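You operate a simulated robot arm through the tools that you are given. There is no shell and no other tool.

You run a simulated robot arm. Do the job below in one go: nothing can be reset, and whatever is moved stays where it is left.

Task
Switch the strip off, unplug the orange lead and wind it onto the reel.
Fine: park its plug in the reel's holder; wind till the lead is in.

Only the result counts: the job must be done as asked and must still hold three seconds after the hand-in. Knocking over, shifting, dropping, spilling or breaking anything else fails it.

Robot
A 7-joint arm with a two-finger parallel gripper, fixed in place. Base frame: the origin is on the floor under the middle of its stand, x ahead of it, y to its left, z up; the work surface is at about z = 0.8. Units: m, rad, N and s.
With the tool pointing down near the work surface it reaches from about 0.44 to 0.92 m from the base axis. Its first joint turns from -2.496 to 2.496 rad. Payload 3 kg.
The tool frame sits at the grasp point between the pads (the TCP): z along the fingers, y along the line on which they close. The tips reach 0.03 m beyond it. The gripper opens to 0.094 m. The fingers are 0.028 m wide and 0.01 m thick; the gripper's body (0.05 by 0.096 m) begins 0.055 m behind the TCP.
Orientation is that of the tool frame in the base frame, as a unit quaternion [x, y, z, w]. With the fingers straight down and closing along the base's y, the tool's x points along the base's -x, its y along +y and its z along -z.

Tools
- The arm moves only by the tool nudge_tool. Its argument "deltas" is a list of rows, each a list of 7 numbers: the shift along the tool's x, y, z in units of 20 mm (1.0 is 20 mm), then the turn, a rotation vector about the tool's x, y, z in units of 8 degrees (1.0 is 8 degrees), then the closure in counts, from 0 (fully open) to 255 (shut). In form: [[x, y, z, rx, ry, rz, grip], ...]. A call has 1 to 20 rows; each row shifts and turns the commanded pose from where the row before left it, along the tool's axes as they then stand. A call with a number of a shift or a turn outside -1 to 1 is refused whole. A row lasts 0.2 s, in which the tool goes at most 0.05 m and 0.15 rad; a call with a longer step from one row to the next is refused whole, and so is a gripper value outside its range. A pose out of reach is approached as far as the arm can. The call stops where the force on the tool passes 80 N (or 10 N more than at its start, if that is more) or the arm is blocked; 0.2 s more then pass. Each finger travels about 0.072 m/s and halts on what it meets, pressing with about 37 N; the grip force reading is that of the motor and also rises with nothing between the fingers. The clock runs only during rows and for 0.2 s after the last one: add rows that do not move to give the fingers time. It gives the time, the measured TCP pose, the force on the tool (base axes), the opening and the grip force at its end, in the units of the frame above (readings bear some noise), with the torque about the TCP (base axes, N m) and any sound that the robot's microphone picked up, and new pictures: "show" is both (left out), scene, wrist or none.
- Cameras (640 x 400 px; columns grow to the right, rows downward): "scene" is fixed at [0.2202, -0.4999, 1.5655]; the picture's right is [0.98, -0.19, 0.00], its down [-0.10, -0.51, -0.85] and it looks along [0.17, 0.84, -0.52] (base axes); focal length 326 px, centre (320, 200). "wrist" rides on the gripper at [0.076, 0.014, -0.103] in the tool frame; the picture's right is [-0.18, 0.98, 0.00], its down [-0.75, -0.14, -0.64] and it looks along [-0.63, -0.12, 0.77] (tool axes); focal length 243 px, centre (320, 200). There is no depth. A picture from a camera that has moved, and an enlarged one, comes with that camera's place and axes in the base frame and with its lens.
- inspect(camera, box): a new picture of the part [left, top, right, bottom] of that camera's present view, enlarged. It takes no simulated time.
- close_job(): hands the job in; it is judged then, once.

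Nothing tells you positions but the pictures and the camera data. Unless the task says otherwise, let go and move clear before handing in.

The tools are called by a JSON object that holds its "method" and its "body". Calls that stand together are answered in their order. nudge_tool: Moves the arm, as the interface text tells. Its arguments: {"type":"object","properties":{"deltas":{"type":"array","items":{"type":"array","items":{"type":"number"}}},"show":{"type":"string","enum":["both","scene","wrist","none"]}},"required":["deltas"]} The other tools are called the same way: inspect (camera, box) takes an enlarged picture of a part of a camera's view; close_job () hands the job in.

At the start:

```text
clock: 0.0
position: [0.6094, 0.3867, 1.0738]
ee_rot: [0.0, 1.0, 0.0, 0.0]
contact_force: [0.3, 0.2, 0.8]
wrist_torque: [0.0, -0.03, 0.01]
opening: 0.0942
grasp_force: 0.1
```

scene: 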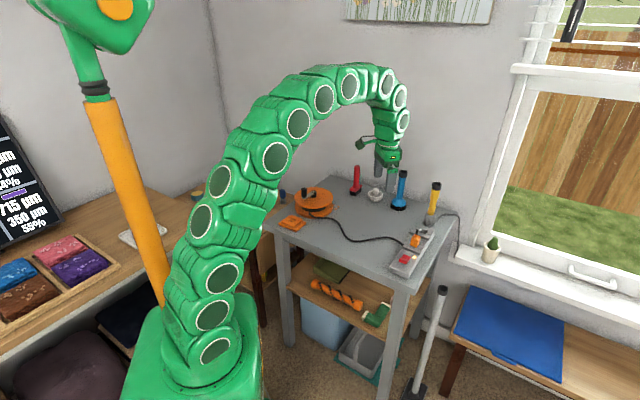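
wrist: 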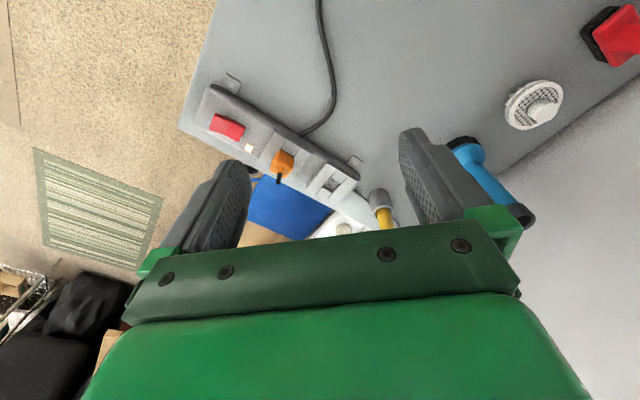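

I see a grey table with an orange reel on the left, a power strip with a red switch and an orange plug on the right, plus some bottles/tools. I'll take enlarged views first to locate things.

{"method": "inspect", "body": {"camera": "scene", "box": [260, 160, 360, 240]}}

{"method": "inspect", "body": {"camera": "scene", "box": [370, 200, 470, 280]}}

{"method": "inspect", "body": {"camera": "wrist", "box": [180, 60, 420, 240]}}

{"method": "inspect", "body": {"camera": "scene", "box": [250, 150, 470, 290]}}

```text
5.00 times, centred on (310, 200) of scene
camera zoom: at [0.2202, -0.4999, 1.5655], right [0.98, -0.19, 0.0], down [-0.1, -0.51, -0.85], along [0.17, 0.84, -0.52], focal length 1629 px, centre (370, 200)
```

zoom: 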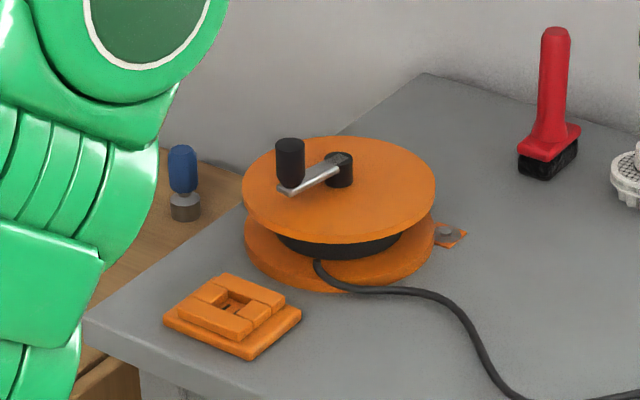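

```text
5.00 times, centred on (420, 240) of scene
camera zoom: at [0.2202, -0.4999, 1.5655], right [0.98, -0.19, 0.0], down [-0.1, -0.51, -0.85], along [0.17, 0.84, -0.52], focal length 1629 px, centre (-180, 0)
```

zoom: 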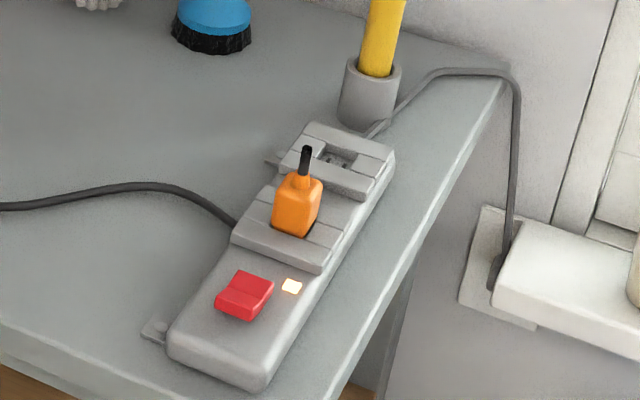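

```text
2.22 times, centred on (300, 150) of wrist
camera zoom: at [0.5334, 0.4014, 1.1756], right [0.18, 0.98, 0.0], down [0.75, -0.14, 0.64], along [0.63, -0.12, -0.77], focal length 539 px, centre (364, 311)
```

zoom: 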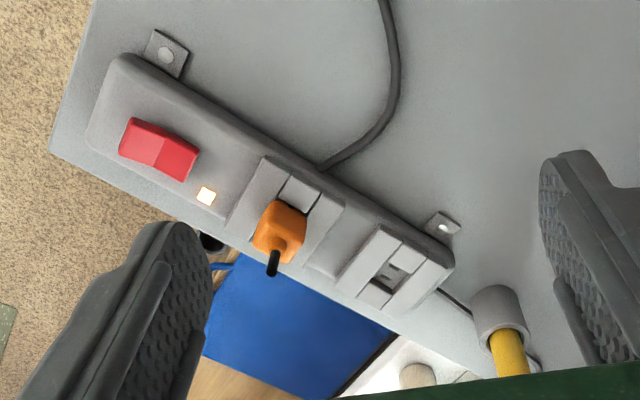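

```text
2.86 times, centred on (360, 220) of scene
camera zoom: at [0.2202, -0.4999, 1.5655], right [0.98, -0.19, 0.0], down [-0.1, -0.51, -0.85], along [0.17, 0.84, -0.52], focal length 931 px, centre (206, 143)
```

zoom: 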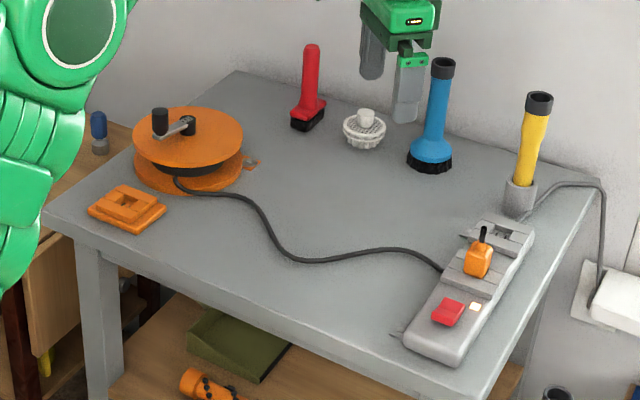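

The strip runs at about 45° with the switch near (0.65, 0.245) and the plug near (0.71, 0.31). The reel is near (0.42, 0.64) and an orange holder pad near (0.32, 0.55). I'll zoom in more before moving.

{"method": "inspect", "body": {"camera": "wrist", "box": [190, 80, 310, 155]}}

{"method": "inspect", "body": {"camera": "wrist", "box": [250, 120, 370, 195]}}

{"method": "inspect", "body": {"camera": "scene", "box": [395, 215, 445, 280]}}

{"method": "inspect", "body": {"camera": "scene", "box": [270, 175, 350, 235]}}

```text
5.33 times, centred on (250, 118) of wrist
camera zoom: at [0.5334, 0.4014, 1.1756], right [0.18, 0.98, 0.0], down [0.75, -0.14, 0.64], along [0.63, -0.12, -0.77], focal length 1294 px, centre (693, 640)
```

zoom: 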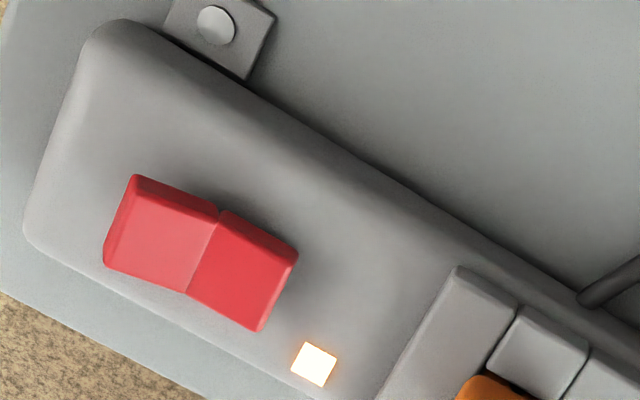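

```text
5.33 times, centred on (310, 158) of wrist
camera zoom: at [0.5334, 0.4014, 1.1756], right [0.18, 0.98, 0.0], down [0.75, -0.14, 0.64], along [0.63, -0.12, -0.77], focal length 1294 px, centre (373, 427)
```

zoom: 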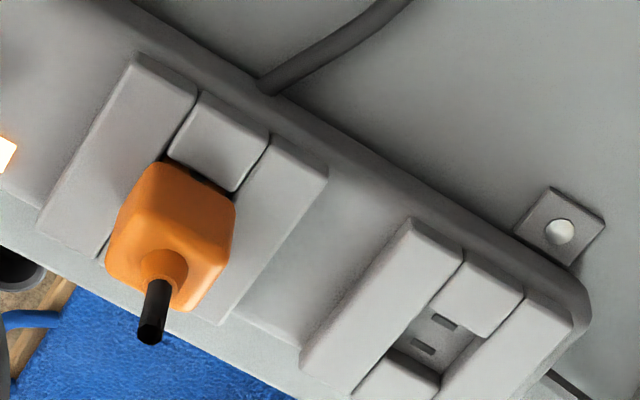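

```text
6.15 times, centred on (420, 248) of scene
camera zoom: at [0.2202, -0.4999, 1.5655], right [0.98, -0.19, 0.0], down [-0.1, -0.51, -0.85], along [0.17, 0.84, -0.52], focal length 2005 px, centre (-295, -92)
```

zoom: 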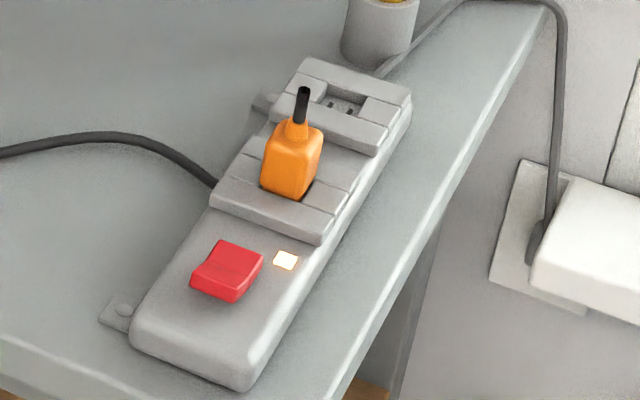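

```text
6.67 times, centred on (310, 205) of scene
camera zoom: at [0.2202, -0.4999, 1.5655], right [0.98, -0.19, 0.0], down [-0.1, -0.51, -0.85], along [0.17, 0.84, -0.52], focal length 2172 px, centre (387, 167)
```

zoom: 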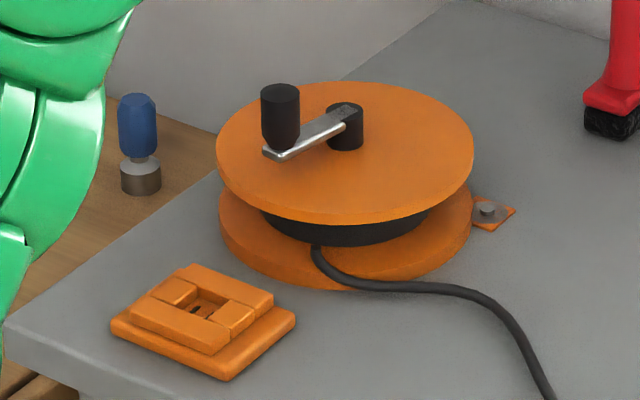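

I'll yaw the tool 45° to line up with the strip, descend somewhat, and move near the switch with the fingers shutting to look closely at the rocker.

{"method": "nudge_tool", "body": {"deltas": [[0, 0, 1, 0, 0, 1, 255], [0, 0, 1, 0, 0, 1, 255], [0, 0, 1, 0, 0, 1, 255], [0, 0, 1, 0, 0, 1, 255], [0, 0, 1, 0, 0, 1, 255], [0, 0, 0.5, 0, 0, 0.625, 255], [-0.643, -0.498, 0, 0, 0, 0, 255], [-0.643, -0.498, 0, 0, 0, 0, 255], [-0.643, -0.498, 0, 0, 0, 0, 255], [-0.643, -0.498, 0, 0, 0, 0, 255], [-0.643, -0.498, 0, 0, 0, 0, 255], [-0.643, -0.498, 0, 0, 0, 0, 255], [-0.643, -0.498, 0, 0, 0, 0, 255]], "show": "both"}}

```text
clock: 2.8
position: [0.6239, 0.2738, 0.963]
ee_rot: [0.382, 0.924, 0.0, 0.001]
contact_force: [-0.1, 0.3, -0.7]
wrist_torque: [0.01, 0.0, -0.01]
opening: 0.0
grasp_force: 32.8
camera wrist: at [0.5808, 0.3369, 1.0647], right [0.82, 0.57, 0.0], down [0.43, -0.63, 0.64], along [0.36, -0.53, -0.77], focal length 243 px, centre (320, 200)
```

scene: 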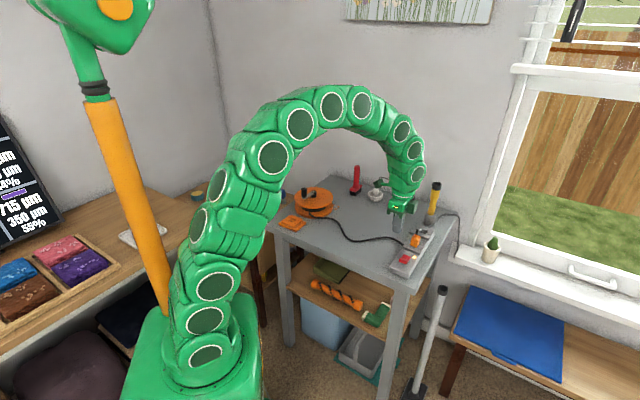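
wrist: 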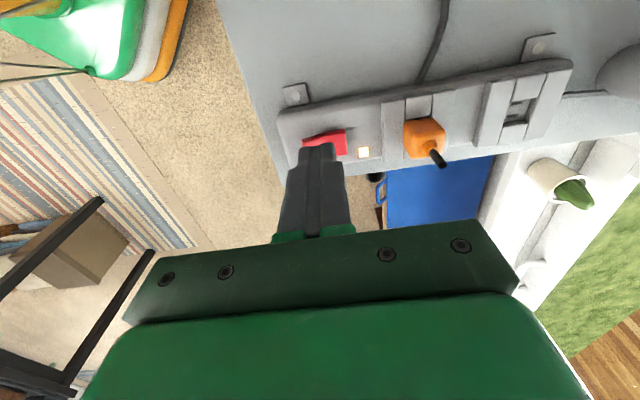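

{"method": "inspect", "body": {"camera": "wrist", "box": [270, 90, 390, 165]}}

{"method": "inspect", "body": {"camera": "wrist", "box": [370, 55, 570, 180]}}

```text
5.33 times, centred on (330, 128) of wrist
camera zoom: at [0.5808, 0.3369, 1.0647], right [0.82, 0.57, 0.0], down [0.43, -0.63, 0.64], along [0.36, -0.53, -0.77], focal length 1294 px, centre (267, 587)
```

zoom: 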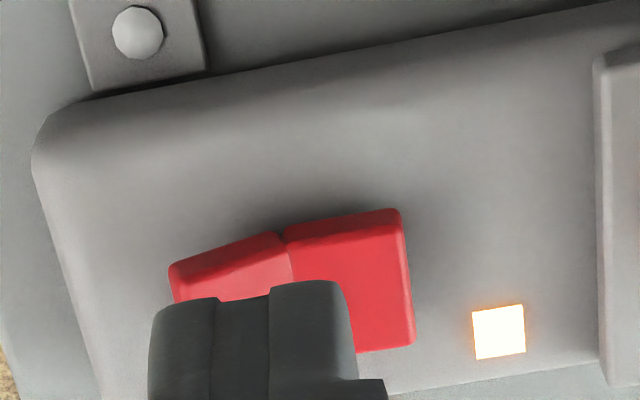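

```text
3.20 times, centred on (470, 118) of wrist
camera zoom: at [0.5808, 0.3369, 1.0647], right [0.82, 0.57, 0.0], down [0.43, -0.63, 0.64], along [0.36, -0.53, -0.77], focal length 776 px, centre (-160, 464)
```

zoom: 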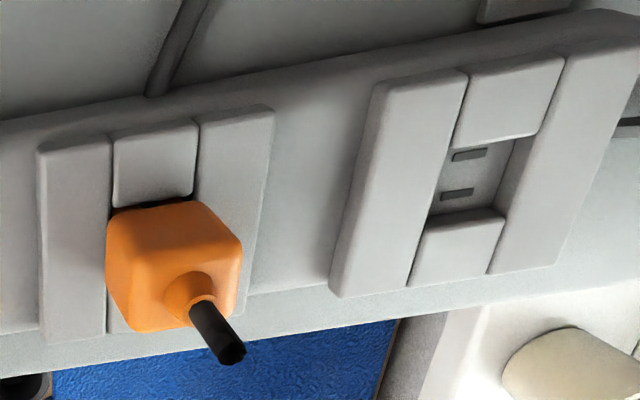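

The rocker is V-shaped: the half nearest the light is flush, and the half at the strip's low end is raised. I'll move over the raised half with closed fingers and come down to just above it.

{"method": "nudge_tool", "body": {"deltas": [[-0.988, -0.384, 0, 0, 0, 0, 255], [-0.988, -0.384, 0, 0, 0, 0, 255], [0, 0, 1, 0, 0, 0, 255], [0, 0, 1, 0, 0, 0, 255], [0, 0, 1, 0, 0, 0, 255], [0, 0, 0.8, 0, 0, 0, 255], [0, 0, 0, 0, 0, 0, 255]], "show": "both"}}

{"method": "inspect", "body": {"camera": "wrist", "box": [240, 90, 440, 215]}}

{"method": "inspect", "body": {"camera": "scene", "box": [380, 220, 444, 280]}}

```text
clock: 4.4
position: [0.6405, 0.2343, 0.8855]
ee_rot: [0.383, 0.924, 0.0, 0.0]
contact_force: [0.0, -0.1, -0.6]
wrist_torque: [0.02, 0.04, 0.0]
opening: 0.0004
grasp_force: 33.4
camera wrist: at [0.5961, 0.2984, 0.9882], right [0.82, 0.57, 0.0], down [0.43, -0.63, 0.64], along [0.36, -0.53, -0.77], focal length 243 px, centre (320, 200)
```

scene: 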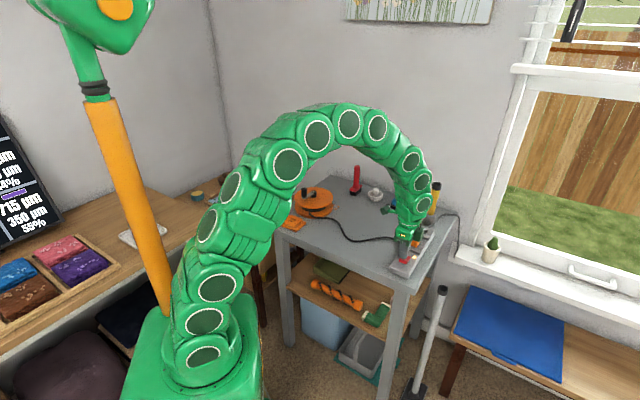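
wrist: 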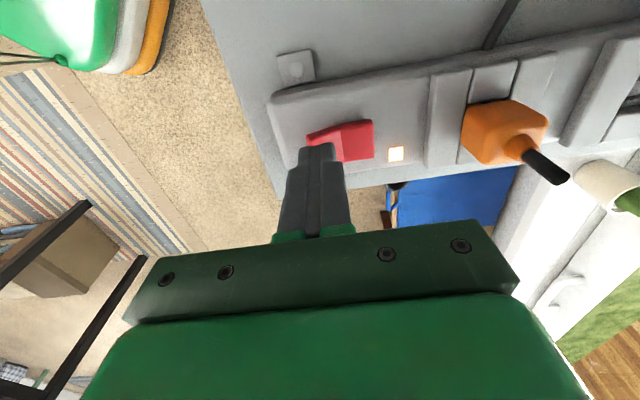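

```text
3.20 times, centred on (340, 152) of wrist
camera zoom: at [0.5961, 0.2984, 0.9882], right [0.82, 0.57, 0.0], down [0.43, -0.63, 0.64], along [0.36, -0.53, -0.77], focal length 776 px, centre (256, 352)
```

zoom: 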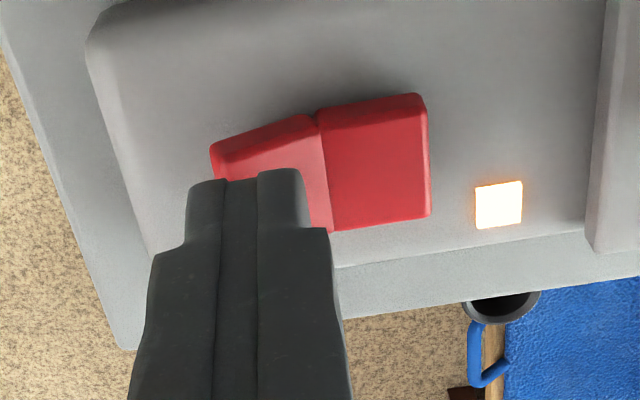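

```text
6.67 times, centred on (412, 250) of scene
camera zoom: at [0.2202, -0.4999, 1.5655], right [0.98, -0.19, 0.0], down [-0.1, -0.51, -0.85], along [0.17, 0.84, -0.52], focal length 2172 px, centre (-293, -133)
```

zoom: 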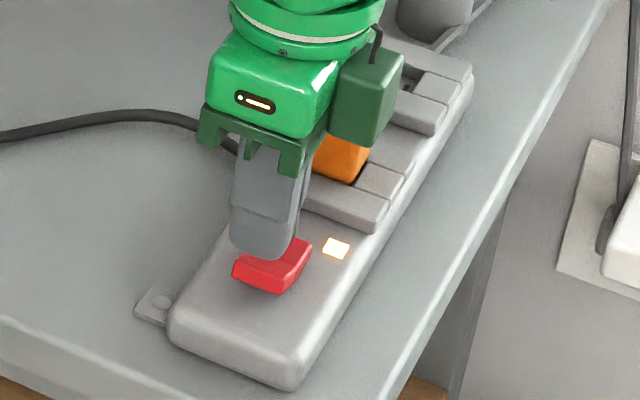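

The tip is above the raised half. I'll press down in small steps and watch the force, sound and light.

{"method": "nudge_tool", "body": {"deltas": [[0, 0, 0.15, 0, 0, 0, 255], [0, 0, 0.15, 0, 0, 0, 255], [0, 0, 0.1, 0, 0, 0, 255], [0, 0, 0.1, 0, 0, 0, 255], [0, 0, 0, 0, 0, 0, 255]], "show": "wrist"}}

```text
clock: 5.6
position: [0.6409, 0.235, 0.8767]
ee_rot: [0.383, 0.924, 0.0, 0.0]
contact_force: [-2.4, -1.3, 2.6]
wrist_torque: [-0.07, 0.04, 0.03]
opening: 0.0001
grasp_force: 33.1
camera wrist: at [0.5967, 0.2993, 0.9791], right [0.82, 0.57, 0.0], down [0.43, -0.63, 0.64], along [0.36, -0.53, -0.77], focal length 243 px, centre (320, 200)
```

wrist: 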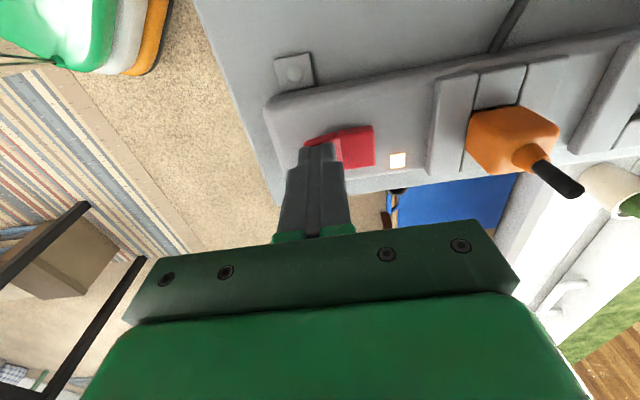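

Contact has begun at tip height of about 0.847. I'll keep pressing gently.

{"method": "nudge_tool", "body": {"deltas": [[0, 0, 0.1, 0, 0, 0, 255], [0, 0, 0.1, 0, 0, 0, 255], [0, 0, 0.1, 0, 0, 0, 255], [0, 0, 0, 0, 0, 0, 255]], "show": "wrist"}}

```text
clock: 6.6
position: [0.6402, 0.2358, 0.8718]
ee_rot: [0.383, 0.924, 0.0, 0.0]
contact_force: [-0.1, -0.1, 0.0]
wrist_torque: [0.0, 0.02, 0.0]
opening: 0.0001
grasp_force: 32.6
camera wrist: at [0.5962, 0.2991, 0.9736], right [0.82, 0.57, 0.0], down [0.43, -0.63, 0.64], along [0.36, -0.53, -0.77], focal length 243 px, centre (320, 200)
```

wrist: 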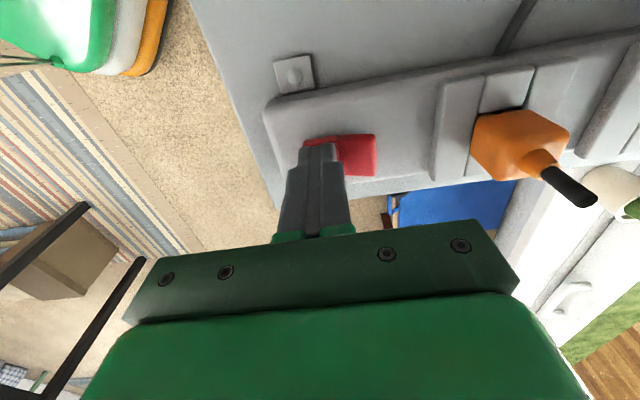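

The indicator light went out, so the strip is off. I'll lift off and check, then travel across to look at the holder and reel.

{"method": "nudge_tool", "body": {"deltas": [[0, 0, -0.5, 0, 0, 0, 255], [0, 0, -1, 0, 0, 0, 255], [0, 0, -1, 0, 0, 0, 255], [0, 0, -1, 0, 0, 0, 255], [0, 0, -1, 0, 0, 0, 255], [0, 0, -1, 0, 0, 0, 255], [0, 0, -1, 0, 0, 0, 255], [0, 0, -1, 0, 0, 0, 128], [0, 0, -1, 0, 0, 0, 0]], "show": "wrist"}}

{"method": "inspect", "body": {"camera": "wrist", "box": [270, 60, 430, 160]}}

```text
clock: 8.6
position: [0.6426, 0.2349, 1.0416]
ee_rot: [0.382, 0.924, 0.001, 0.001]
contact_force: [0.0, 0.0, 0.2]
wrist_torque: [-0.01, -0.04, 0.02]
opening: 0.0795
grasp_force: 0.0
camera wrist: at [0.5991, 0.2978, 1.1439], right [0.82, 0.57, 0.0], down [0.43, -0.63, 0.64], along [0.36, -0.53, -0.77], focal length 243 px, centre (320, 200)
```

wrist: 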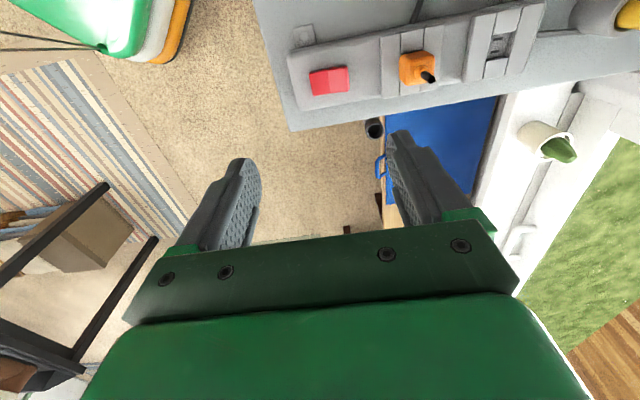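

```text
4.00 times, centred on (350, 110) of wrist
camera zoom: at [0.5991, 0.2978, 1.1439], right [0.82, 0.57, 0.0], down [0.43, -0.63, 0.64], along [0.36, -0.53, -0.77], focal length 970 px, centre (200, 560)
```

zoom: 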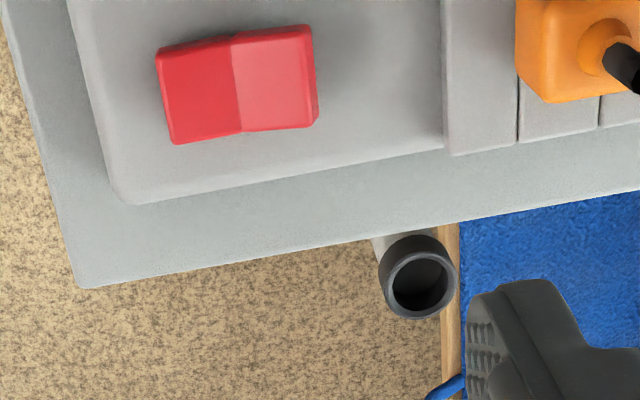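

The switch is off: the light is out and the rocker has flipped. Now I'll travel along tool +x to look down at the holder.

{"method": "nudge_tool", "body": {"deltas": [[1, 0, 0, 0, 0, 0, 0], [1, 0, 0, 0, 0, 0, 0], [1, 0, 0, 0, 0, 0, 0], [1, 0, 0, 0, 0, 0, 0], [1, 0, 0, 0, 0, 0, 0], [1, 0, 0, 0, 0, 0, 0], [1, 0, 0, 0, 0, 0, 0], [1, 0, 0, 0, 0, 0, 0], [1, 0, 0, 0, 0, 0, 0], [1, 0, 0, 0, 0, 0, 0], [1, 0, 0, 0, 0, 0, 0], [1, 0, 0, 0, 0, 0, 0], [1, 0, 0, 0, 0, 0, 0], [1, 0, 0, 0, 0, 0, 0], [1, 0, 0, 0, 0, 0, 0], [1, 0, 0, 0, 0, 0, 0], [1, 0, 0, 0, 0, 0, 0], [1, 0, 0, 0, 0, 0, 0], [0.5, 0, 0, 0, 0, 0, 0], [0, 0, 0, 0, 0, 0, 0]], "show": "both"}}

```text
clock: 12.8
position: [0.3787, 0.4977, 1.0429]
ee_rot: [0.383, 0.924, 0.0, 0.0]
contact_force: [0.2, 0.1, 0.1]
wrist_torque: [-0.03, 0.0, 0.0]
opening: 0.0943
grasp_force: 0.1
camera wrist: at [0.3354, 0.5608, 1.1456], right [0.82, 0.57, 0.0], down [0.43, -0.63, 0.64], along [0.36, -0.53, -0.77], focal length 243 px, centre (320, 200)
```

scene: 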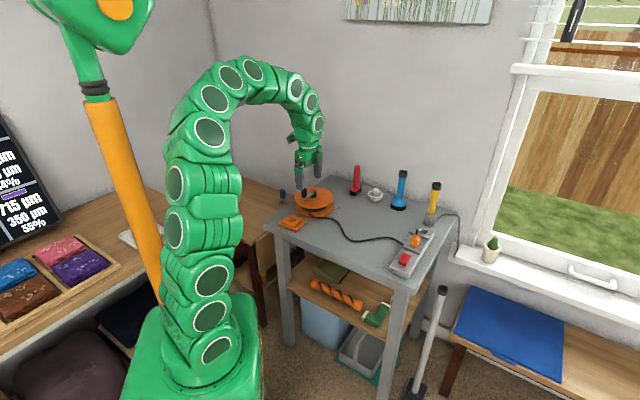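
wrist: 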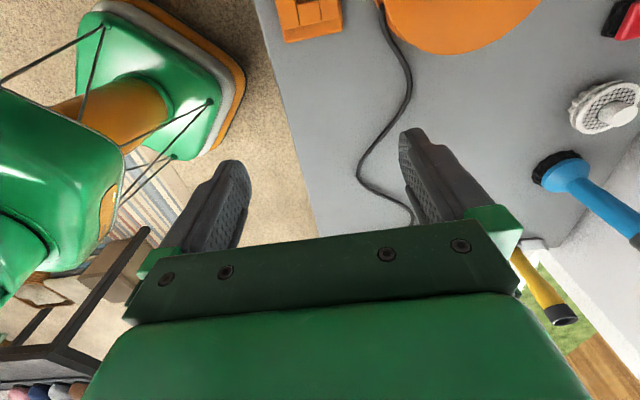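

The holder is just at the upper edge of the wrist picture. I'll go farther back and up for a good look at both the holder and the reel.

{"method": "nudge_tool", "body": {"deltas": [[1, 0, -0.5, 0, 0, 0, 0], [1, 0, -0.5, 0, 0, 0, 0], [1, 0, -0.5, 0, 0, 0, 0], [1, 0, -0.5, 0, 0, 0, 0], [1, 0, -0.5, 0, 0, 0, 0], [1, 0, -0.5, 0, 0, 0, 0], [0, 0, 0, 0, 0, 0, 0], [0, 0, 0, 0, 0, 0, 0]], "show": "wrist"}}

{"method": "inspect", "body": {"camera": "wrist", "box": [250, 0, 410, 100]}}

{"method": "inspect", "body": {"camera": "wrist", "box": [380, 0, 540, 100]}}

```text
clock: 14.6
position: [0.2948, 0.5814, 1.1]
ee_rot: [0.384, 0.924, 0.0, 0.0]
contact_force: [0.2, 0.1, -0.3]
wrist_torque: [0.0, 0.03, -0.01]
opening: 0.0941
grasp_force: 0.0
camera wrist: at [0.2513, 0.6452, 1.2025], right [0.82, 0.57, 0.0], down [0.43, -0.63, 0.64], along [0.36, -0.53, -0.77], focal length 243 px, centre (320, 200)
```

wrist: 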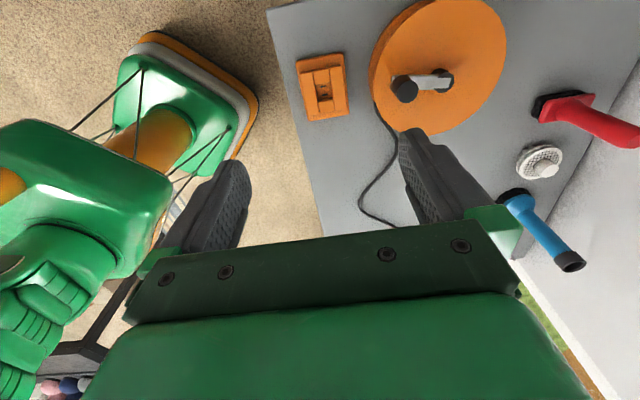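

```text
4.00 times, centred on (330, 50) of wrist
camera zoom: at [0.2513, 0.6452, 1.2025], right [0.82, 0.57, 0.0], down [0.43, -0.63, 0.64], along [0.36, -0.53, -0.77], focal length 970 px, centre (280, 800)
```

zoom: 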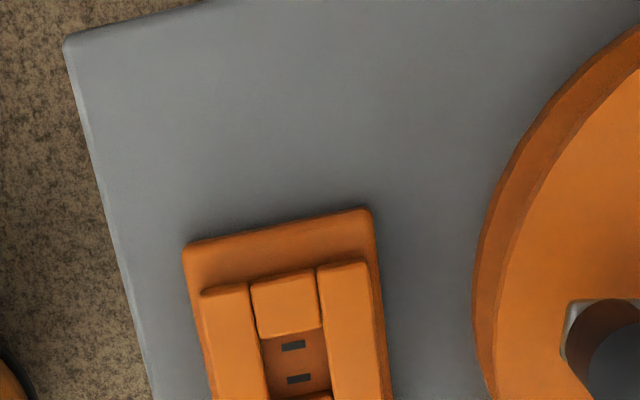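

```text
4.00 times, centred on (460, 50) of wrist
camera zoom: at [0.2513, 0.6452, 1.2025], right [0.82, 0.57, 0.0], down [0.43, -0.63, 0.64], along [0.36, -0.53, -0.77], focal length 970 px, centre (-240, 800)
```

zoom: 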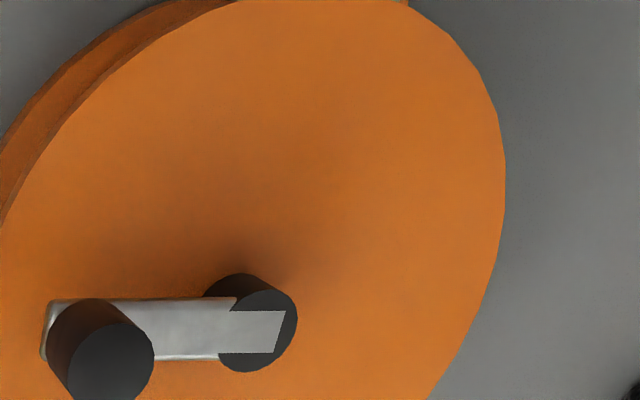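

The holder has the same layout as the strip's outlet and appears to have nearly the same orientation. I'll zoom in to measure its position and yaw.

{"method": "inspect", "body": {"camera": "wrist", "box": [280, 45, 376, 125]}}

{"method": "inspect", "body": {"camera": "wrist", "box": [350, 0, 530, 140]}}

{"method": "inspect", "body": {"camera": "scene", "box": [276, 208, 316, 234]}}

{"method": "inspect", "body": {"camera": "scene", "box": [285, 175, 345, 225]}}

{"method": "inspect", "body": {"camera": "scene", "box": [395, 215, 445, 280]}}

```text
5.00 times, centred on (328, 85) of wrist
camera zoom: at [0.2513, 0.6452, 1.2025], right [0.82, 0.57, 0.0], down [0.43, -0.63, 0.64], along [0.36, -0.53, -0.77], focal length 1213 px, centre (280, 775)
```

zoom: 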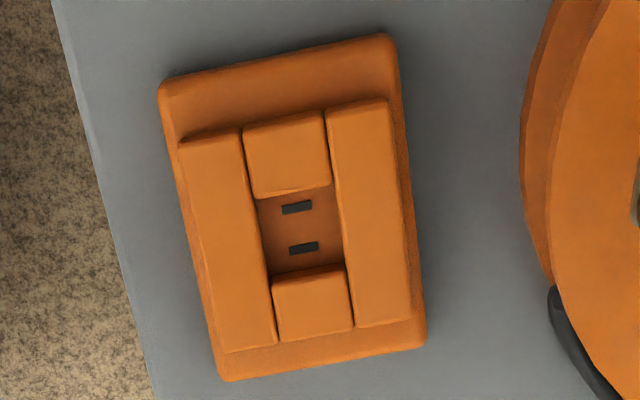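

```text
2.86 times, centred on (440, 70) of wrist
camera zoom: at [0.2513, 0.6452, 1.2025], right [0.82, 0.57, 0.0], down [0.43, -0.63, 0.64], along [0.36, -0.53, -0.77], focal length 693 px, centre (-23, 571)
```

zoom: 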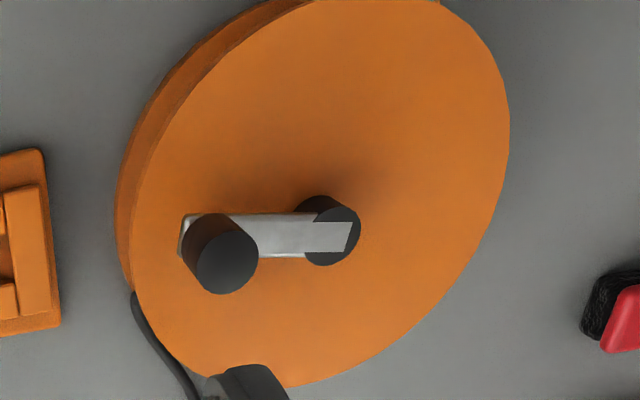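

```text
15.38 times, centred on (296, 221) of scene
camera zoom: at [0.2202, -0.4999, 1.5655], right [0.98, -0.19, 0.0], down [-0.1, -0.51, -0.85], along [0.17, 0.84, -0.52], focal length 5013 px, centre (689, -123)
```

zoom: 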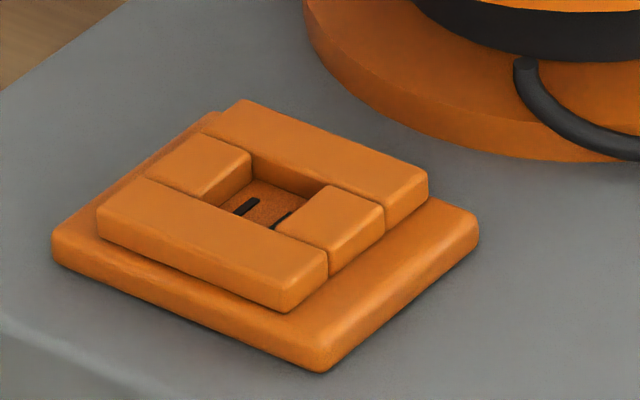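

```text
8.00 times, centred on (315, 200) of scene
camera zoom: at [0.2202, -0.4999, 1.5655], right [0.98, -0.19, 0.0], down [-0.1, -0.51, -0.85], along [0.17, 0.84, -0.52], focal length 2607 px, centre (360, 200)
```

zoom: 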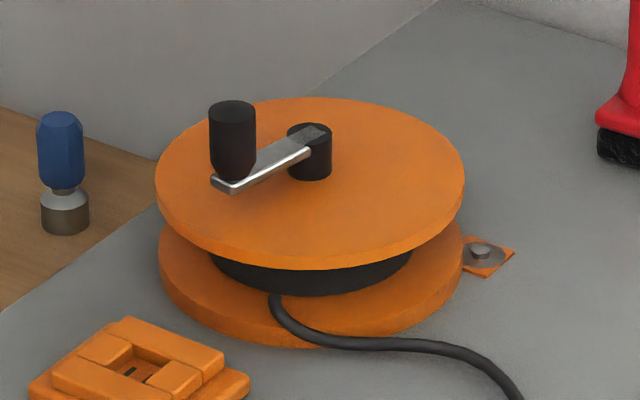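

```text
6.15 times, centred on (420, 248) of scene
camera zoom: at [0.2202, -0.4999, 1.5655], right [0.98, -0.19, 0.0], down [-0.1, -0.51, -0.85], along [0.17, 0.84, -0.52], focal length 2005 px, centre (-295, -92)
```

zoom: 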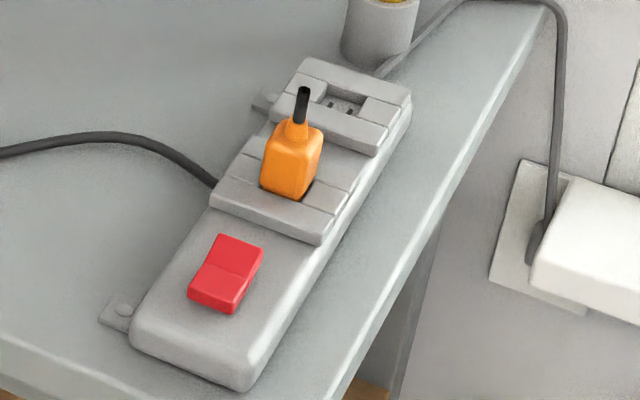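

The holder pocket centre is near (0.318, 0.560), with its top at about 0.826 and the same orientation as the outlet. The reel axis is near (0.422, 0.665), and the crank knob is near (0.377, 0.634) with its top at about 0.924. Next I go back above the plug.

{"method": "nudge_tool", "body": {"deltas": [[-0.974, 0.22, 0, 0, 0, 0, 0], [-0.974, 0.22, 0, 0, 0, 0, 0], [-0.974, 0.22, 0, 0, 0, 0, 0], [-0.974, 0.22, 0, 0, 0, 0, 0], [-0.974, 0.22, 0, 0, 0, 0, 0], [-0.974, 0.22, 0.1, 0, 0, 0, 0], [-0.974, 0.22, 0.1, 0, 0, 0, 0], [-0.974, 0.22, 0.1, 0, 0, 0, 0], [-0.974, 0.22, 0.1, 0, 0, 0, 0], [-0.974, 0.22, 0.1, 0, 0, 0, 0], [-0.974, 0.22, 0.1, 0, 0, 0, 0], [-0.974, 0.22, 0.1, 0, 0, 0, 0], [-0.974, 0.22, 0.1, 0, 0, 0, 0], [-0.974, 0.22, 0.1, 0, 0, 0, 0], [-0.974, 0.22, 0.1, 0, 0, 0, 0], [-0.974, 0.22, 0.1, 0, 0, 0, 0], [-0.974, 0.22, 0.1, 0, 0, 0, 0], [-0.974, 0.22, 0.1, 0, 0, 0, 0], [-0.974, 0.22, 0.1, 0, 0, 0, 0], [-0.974, 0.22, 0.1, 0, 0, 0, 0]], "show": "none"}}

{"method": "nudge_tool", "body": {"deltas": [[-0.974, 0.22, 0.6, 0, 0, 0, 0], [-0.974, 0.22, 0.6, 0, 0, 0, 0], [-0.974, 0.22, 0.6, 0, 0, 0, 0], [-0.974, 0.22, 0.6, 0, 0, 0, 0], [0, 0, 0, 0, 0, 0, 0], [0, 0, 0, 0, 0, 0, 0]], "show": "both"}}

{"method": "inspect", "body": {"camera": "wrist", "box": [240, 40, 400, 140]}}

```text
clock: 18.8
position: [0.6328, 0.3676, 1.0733]
ee_rot: [0.381, 0.924, -0.001, 0.0]
contact_force: [-0.9, -0.7, -0.3]
wrist_torque: [0.01, -0.02, 0.0]
opening: 0.0941
grasp_force: 0.1
```

```text
clock: 20.2
position: [0.7009, 0.3264, 1.0242]
ee_rot: [0.384, 0.923, 0.0, 0.0]
contact_force: [1.1, -0.5, 0.2]
wrist_torque: [0.01, 0.0, -0.02]
opening: 0.094
grasp_force: 0.2
camera wrist: at [0.6572, 0.3911, 1.1265], right [0.82, 0.57, 0.0], down [0.43, -0.63, 0.64], along [0.36, -0.53, -0.77], focal length 243 px, centre (320, 200)
```

scene: 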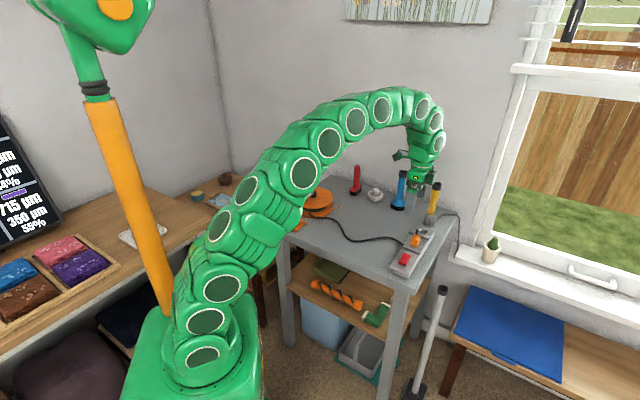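
wrist: 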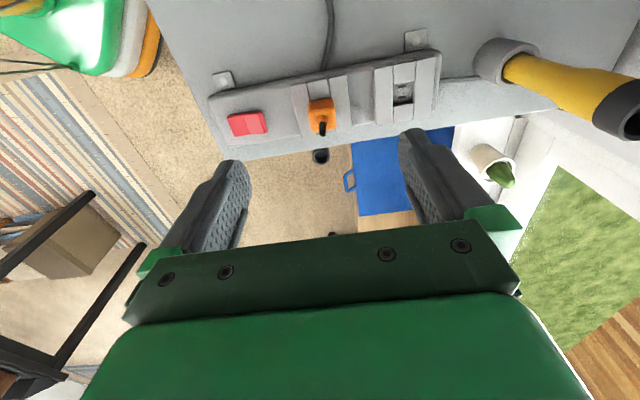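

```text
4.00 times, centred on (320, 90) of wrist
camera zoom: at [0.6572, 0.3911, 1.1265], right [0.82, 0.57, 0.0], down [0.43, -0.63, 0.64], along [0.36, -0.53, -0.77], focal length 970 px, centre (320, 640)
```

zoom: 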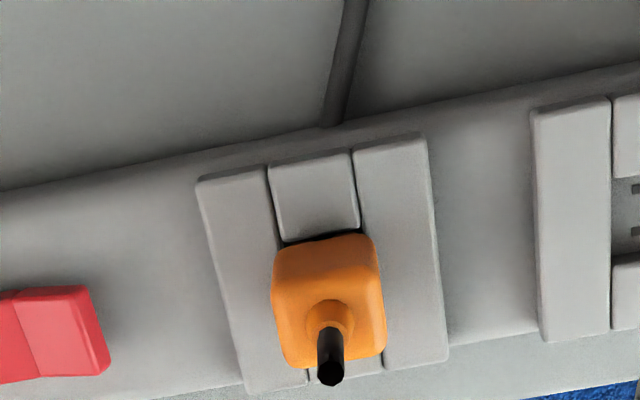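

The plug's axis comes out near (0.716, 0.310), with the stub top at about 0.905 and the body top at about 0.877. I'll zoom in on both cameras to find the height of the surrounding blocks before I come down.

{"method": "inspect", "body": {"camera": "scene", "box": [400, 225, 440, 255]}}

{"method": "inspect", "body": {"camera": "wrist", "box": [280, 70, 376, 140]}}

```text
13.33 times, centred on (420, 240) of scene
camera zoom: at [0.2202, -0.4999, 1.5655], right [0.98, -0.19, 0.0], down [-0.1, -0.51, -0.85], along [0.17, 0.84, -0.52], focal length 4345 px, centre (-1013, -333)
```

zoom: 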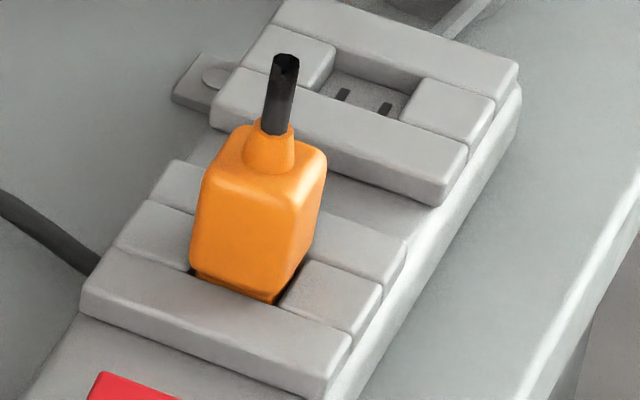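

```text
5.71 times, centred on (328, 105) of wrist
camera zoom: at [0.6572, 0.3911, 1.1265], right [0.82, 0.57, 0.0], down [0.43, -0.63, 0.64], along [0.36, -0.53, -0.77], focal length 1386 px, centre (274, 743)
```

zoom: 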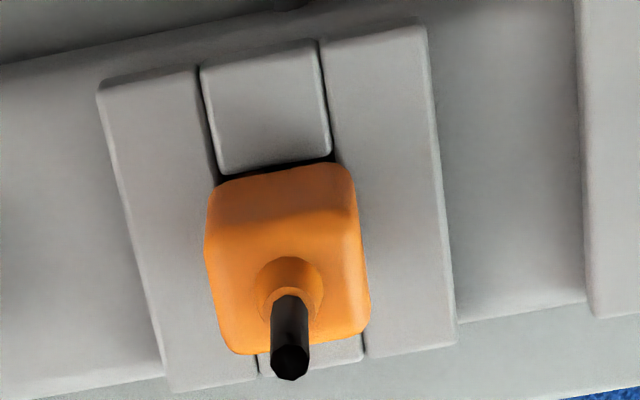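

The block tops are at about 0.84, and the wide plug body spans roughly 0.845–0.877. I'll centre the open gripper over the plug and come down partway to check alignment.

{"method": "nudge_tool", "body": {"deltas": [[-0.555, -0.025, 0, 0, 0, 0, 0], [-0.555, -0.025, 0, 0, 0, 0, 0], [0, 0, 1, 0, 0, 0, 0], [0, 0, 1, 0, 0, 0, 0], [0, 0, 1, 0, 0, 0, 0], [0, 0, 1, 0, 0, 0, 0], [0, 0, 0.7, 0, 0, 0, 0], [0, 0, 0, 0, 0, 0, 0]], "show": "both"}}

{"method": "inspect", "body": {"camera": "scene", "box": [385, 205, 455, 260]}}

{"method": "inspect", "body": {"camera": "wrist", "box": [220, 80, 440, 220]}}

```text
clock: 22.0
position: [0.7161, 0.3084, 0.9305]
ee_rot: [0.382, 0.924, 0.0, 0.0]
contact_force: [-0.2, 0.9, -0.2]
wrist_torque: [-0.01, -0.02, -0.04]
opening: 0.094
grasp_force: 0.0
camera wrist: at [0.672, 0.3727, 1.0331], right [0.82, 0.57, 0.0], down [0.43, -0.63, 0.64], along [0.36, -0.53, -0.77], focal length 243 px, centre (320, 200)
```

scene: 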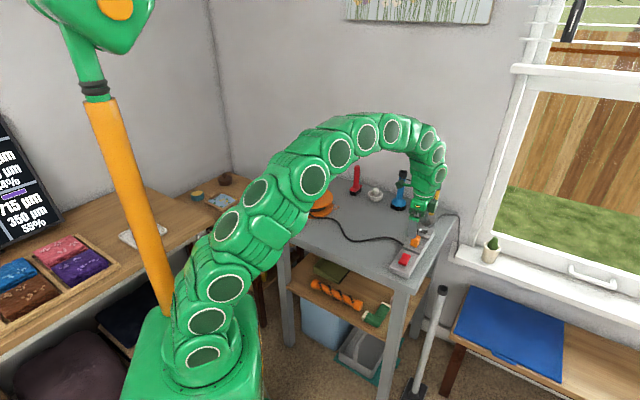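
wrist: 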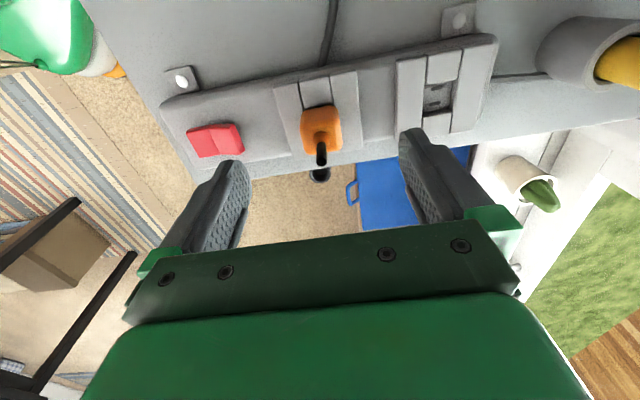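

```text
7.27 times, centred on (420, 232) of scene
camera zoom: at [0.2202, -0.4999, 1.5655], right [0.98, -0.19, 0.0], down [-0.1, -0.51, -0.85], along [0.17, 0.84, -0.52], focal length 2370 px, centre (-407, -36)
```

zoom: 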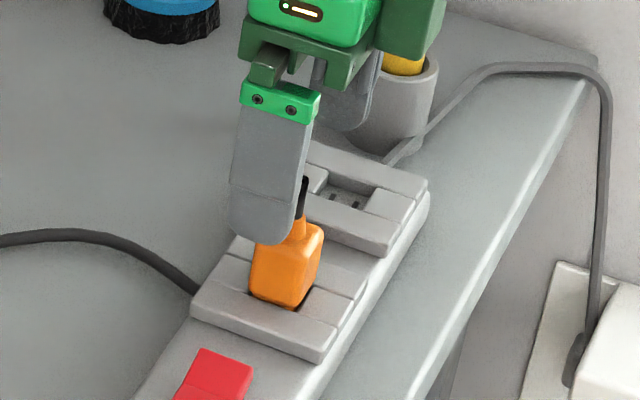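

```text
2.86 times, centred on (330, 150) of wrist
camera zoom: at [0.672, 0.3727, 1.0331], right [0.82, 0.57, 0.0], down [0.43, -0.63, 0.64], along [0.36, -0.53, -0.77], focal length 693 px, centre (291, 343)
```

zoom: 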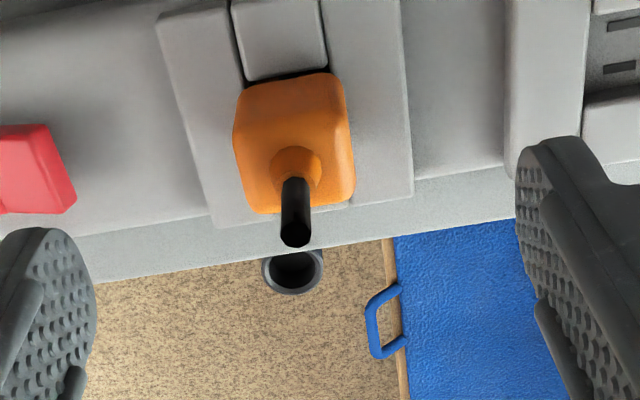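

The gripper is centred on the plug to within about 1 mm. I'll descend to TCP z ≈ 0.876 and check for contact before closing.

{"method": "nudge_tool", "body": {"deltas": [[0, 0, 0.9, 0, 0, 0, 0], [0, 0, 0.9, 0, 0, 0, 0], [0, 0, 0.9, 0, 0, 0, 0], [0, 0, 0, 0, 0, 0, 0]], "show": "wrist"}}

{"method": "inspect", "body": {"camera": "scene", "box": [385, 205, 455, 260]}}

```text
clock: 23.0
position: [0.7164, 0.3082, 0.8774]
ee_rot: [0.383, 0.924, 0.0, 0.0]
contact_force: [-0.6, 0.1, 0.7]
wrist_torque: [0.01, 0.0, -0.04]
opening: 0.094
grasp_force: 0.1
camera wrist: at [0.6716, 0.3722, 0.9787], right [0.82, 0.57, 0.0], down [0.43, -0.63, 0.64], along [0.36, -0.53, -0.77], focal length 243 px, centre (320, 200)
```

wrist: 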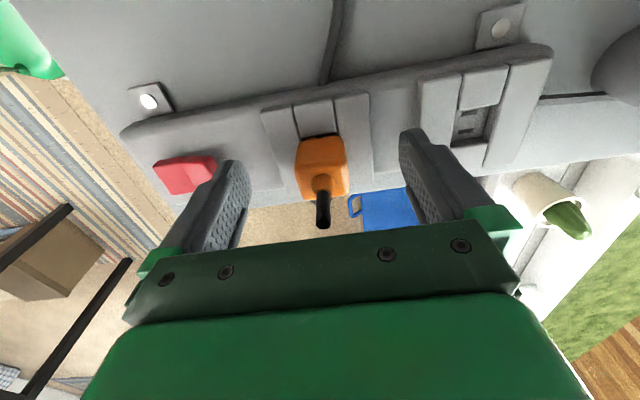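

```text
7.27 times, centred on (420, 232) of scene
camera zoom: at [0.2202, -0.4999, 1.5655], right [0.98, -0.19, 0.0], down [-0.1, -0.51, -0.85], along [0.17, 0.84, -0.52], focal length 2370 px, centre (-407, -36)
```

zoom: 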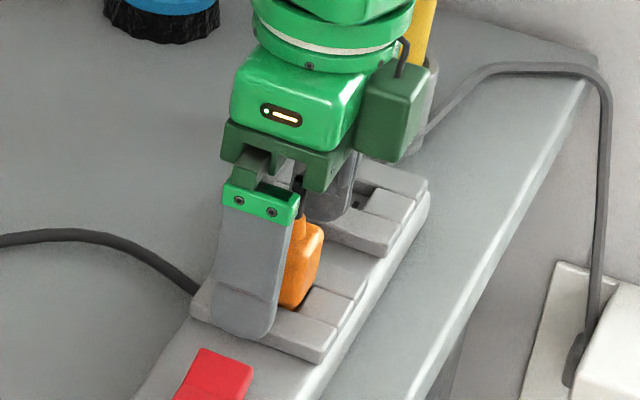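

Everything is clear and the fingers straddle the plug body. Closing the gripper.

{"method": "nudge_tool", "body": {"deltas": [[0, 0, 0, 0, 0, 0, 255], [0, 0, 0, 0, 0, 0, 255], [0, 0, 0, 0, 0, 0, 255], [0, 0, 0, 0, 0, 0, 255], [0, 0, 0, 0, 0, 0, 255]], "show": "wrist"}}

{"method": "inspect", "body": {"camera": "scene", "box": [385, 205, 455, 260]}}

{"method": "inspect", "body": {"camera": "wrist", "box": [240, 110, 400, 230]}}

```text
clock: 24.2
position: [0.7152, 0.3094, 0.8769]
ee_rot: [0.383, 0.924, 0.001, 0.001]
contact_force: [15.6, 12.0, -9.1]
wrist_torque: [0.39, -0.5, 0.02]
opening: 0.0289
grasp_force: 36.8
camera wrist: at [0.6721, 0.3727, 0.9788], right [0.82, 0.57, 0.0], down [0.43, -0.63, 0.64], along [0.36, -0.53, -0.77], focal length 243 px, centre (320, 200)
```

wrist: 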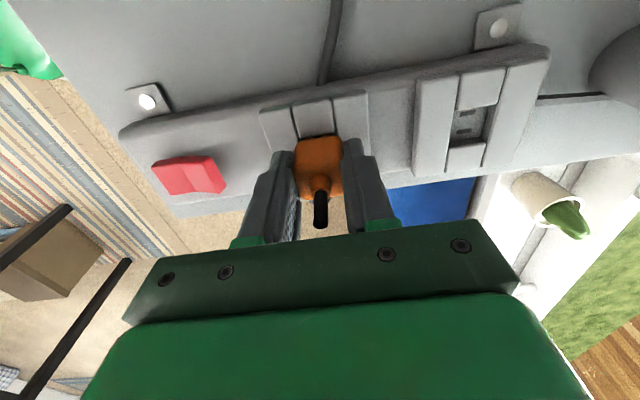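

```text
7.27 times, centred on (420, 232) of scene
camera zoom: at [0.2202, -0.4999, 1.5655], right [0.98, -0.19, 0.0], down [-0.1, -0.51, -0.85], along [0.17, 0.84, -0.52], focal length 2370 px, centre (-407, -36)
```

zoom: 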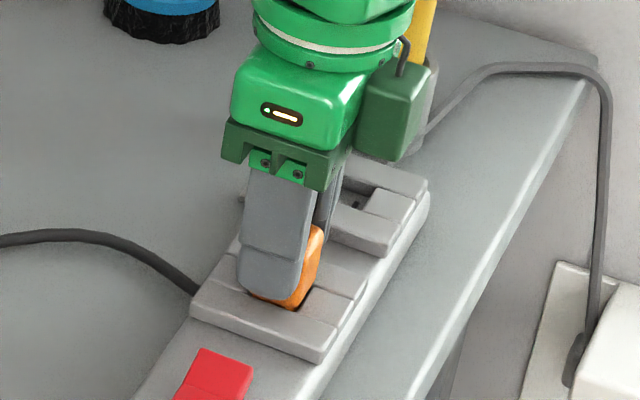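

```text
3.33 times, centred on (320, 170) of wrist
camera zoom: at [0.6721, 0.3727, 0.9788], right [0.82, 0.57, 0.0], down [0.43, -0.63, 0.64], along [0.36, -0.53, -0.77], focal length 809 px, centre (320, 300)
```

zoom: 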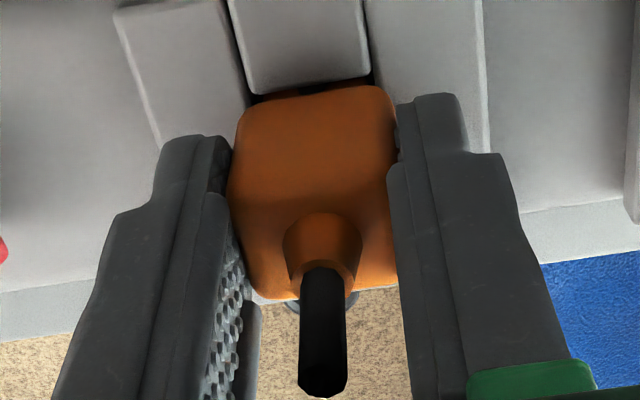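

The plug is gripped at an opening of 0.029, with about 20 N of side load along tool +y. I'll shift slightly to relieve it before pulling.

{"method": "nudge_tool", "body": {"deltas": [[0, 0.04, 0, 0, 0, 0, 255], [0, 0, 0, 0, 0, 0, 255]], "show": "none"}}

```text
clock: 24.8
position: [0.7158, 0.3088, 0.8763]
ee_rot: [0.382, 0.924, 0.0, 0.0]
contact_force: [-2.8, 5.7, 9.8]
wrist_torque: [0.13, 0.22, 0.0]
opening: 0.0291
grasp_force: 36.8
```

The load is relieved. Now I'll pull straight up slowly.

{"method": "nudge_tool", "body": {"deltas": [[0, 0, -0.15, 0, 0, 0, 255], [0, 0, -0.15, 0, 0, 0, 255], [0, 0, -0.2, 0, 0, 0, 255], [0, 0, -0.2, 0, 0, 0, 255], [0, 0, -0.2, 0, 0, 0, 255], [0, 0, -0.2, 0, 0, 0, 255], [0, 0, 0, 0, 0, 0, 255]], "show": "wrist"}}

{"method": "inspect", "body": {"camera": "scene", "box": [385, 205, 455, 260]}}

```text
clock: 26.4
position: [0.7155, 0.3088, 0.8975]
ee_rot: [0.382, 0.924, 0.0, 0.001]
contact_force: [1.0, 0.3, -0.5]
wrist_torque: [-0.01, -0.02, 0.0]
opening: 0.0286
grasp_force: 36.8
camera wrist: at [0.6719, 0.373, 0.9992], right [0.82, 0.57, 0.0], down [0.43, -0.63, 0.64], along [0.36, -0.53, -0.77], focal length 243 px, centre (320, 200)
```

wrist: 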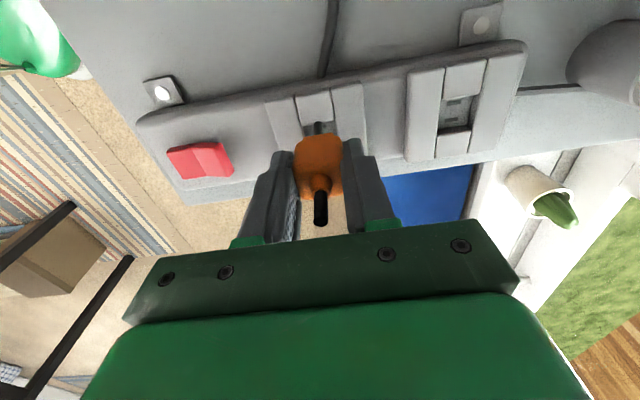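

```text
7.27 times, centred on (420, 232) of scene
camera zoom: at [0.2202, -0.4999, 1.5655], right [0.98, -0.19, 0.0], down [-0.1, -0.51, -0.85], along [0.17, 0.84, -0.52], focal length 2370 px, centre (-407, -36)
```

zoom: 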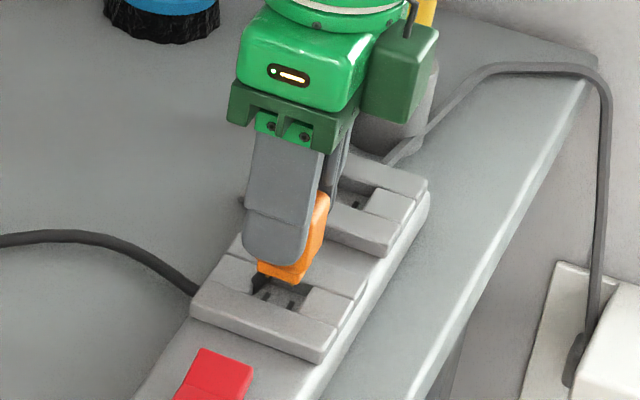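

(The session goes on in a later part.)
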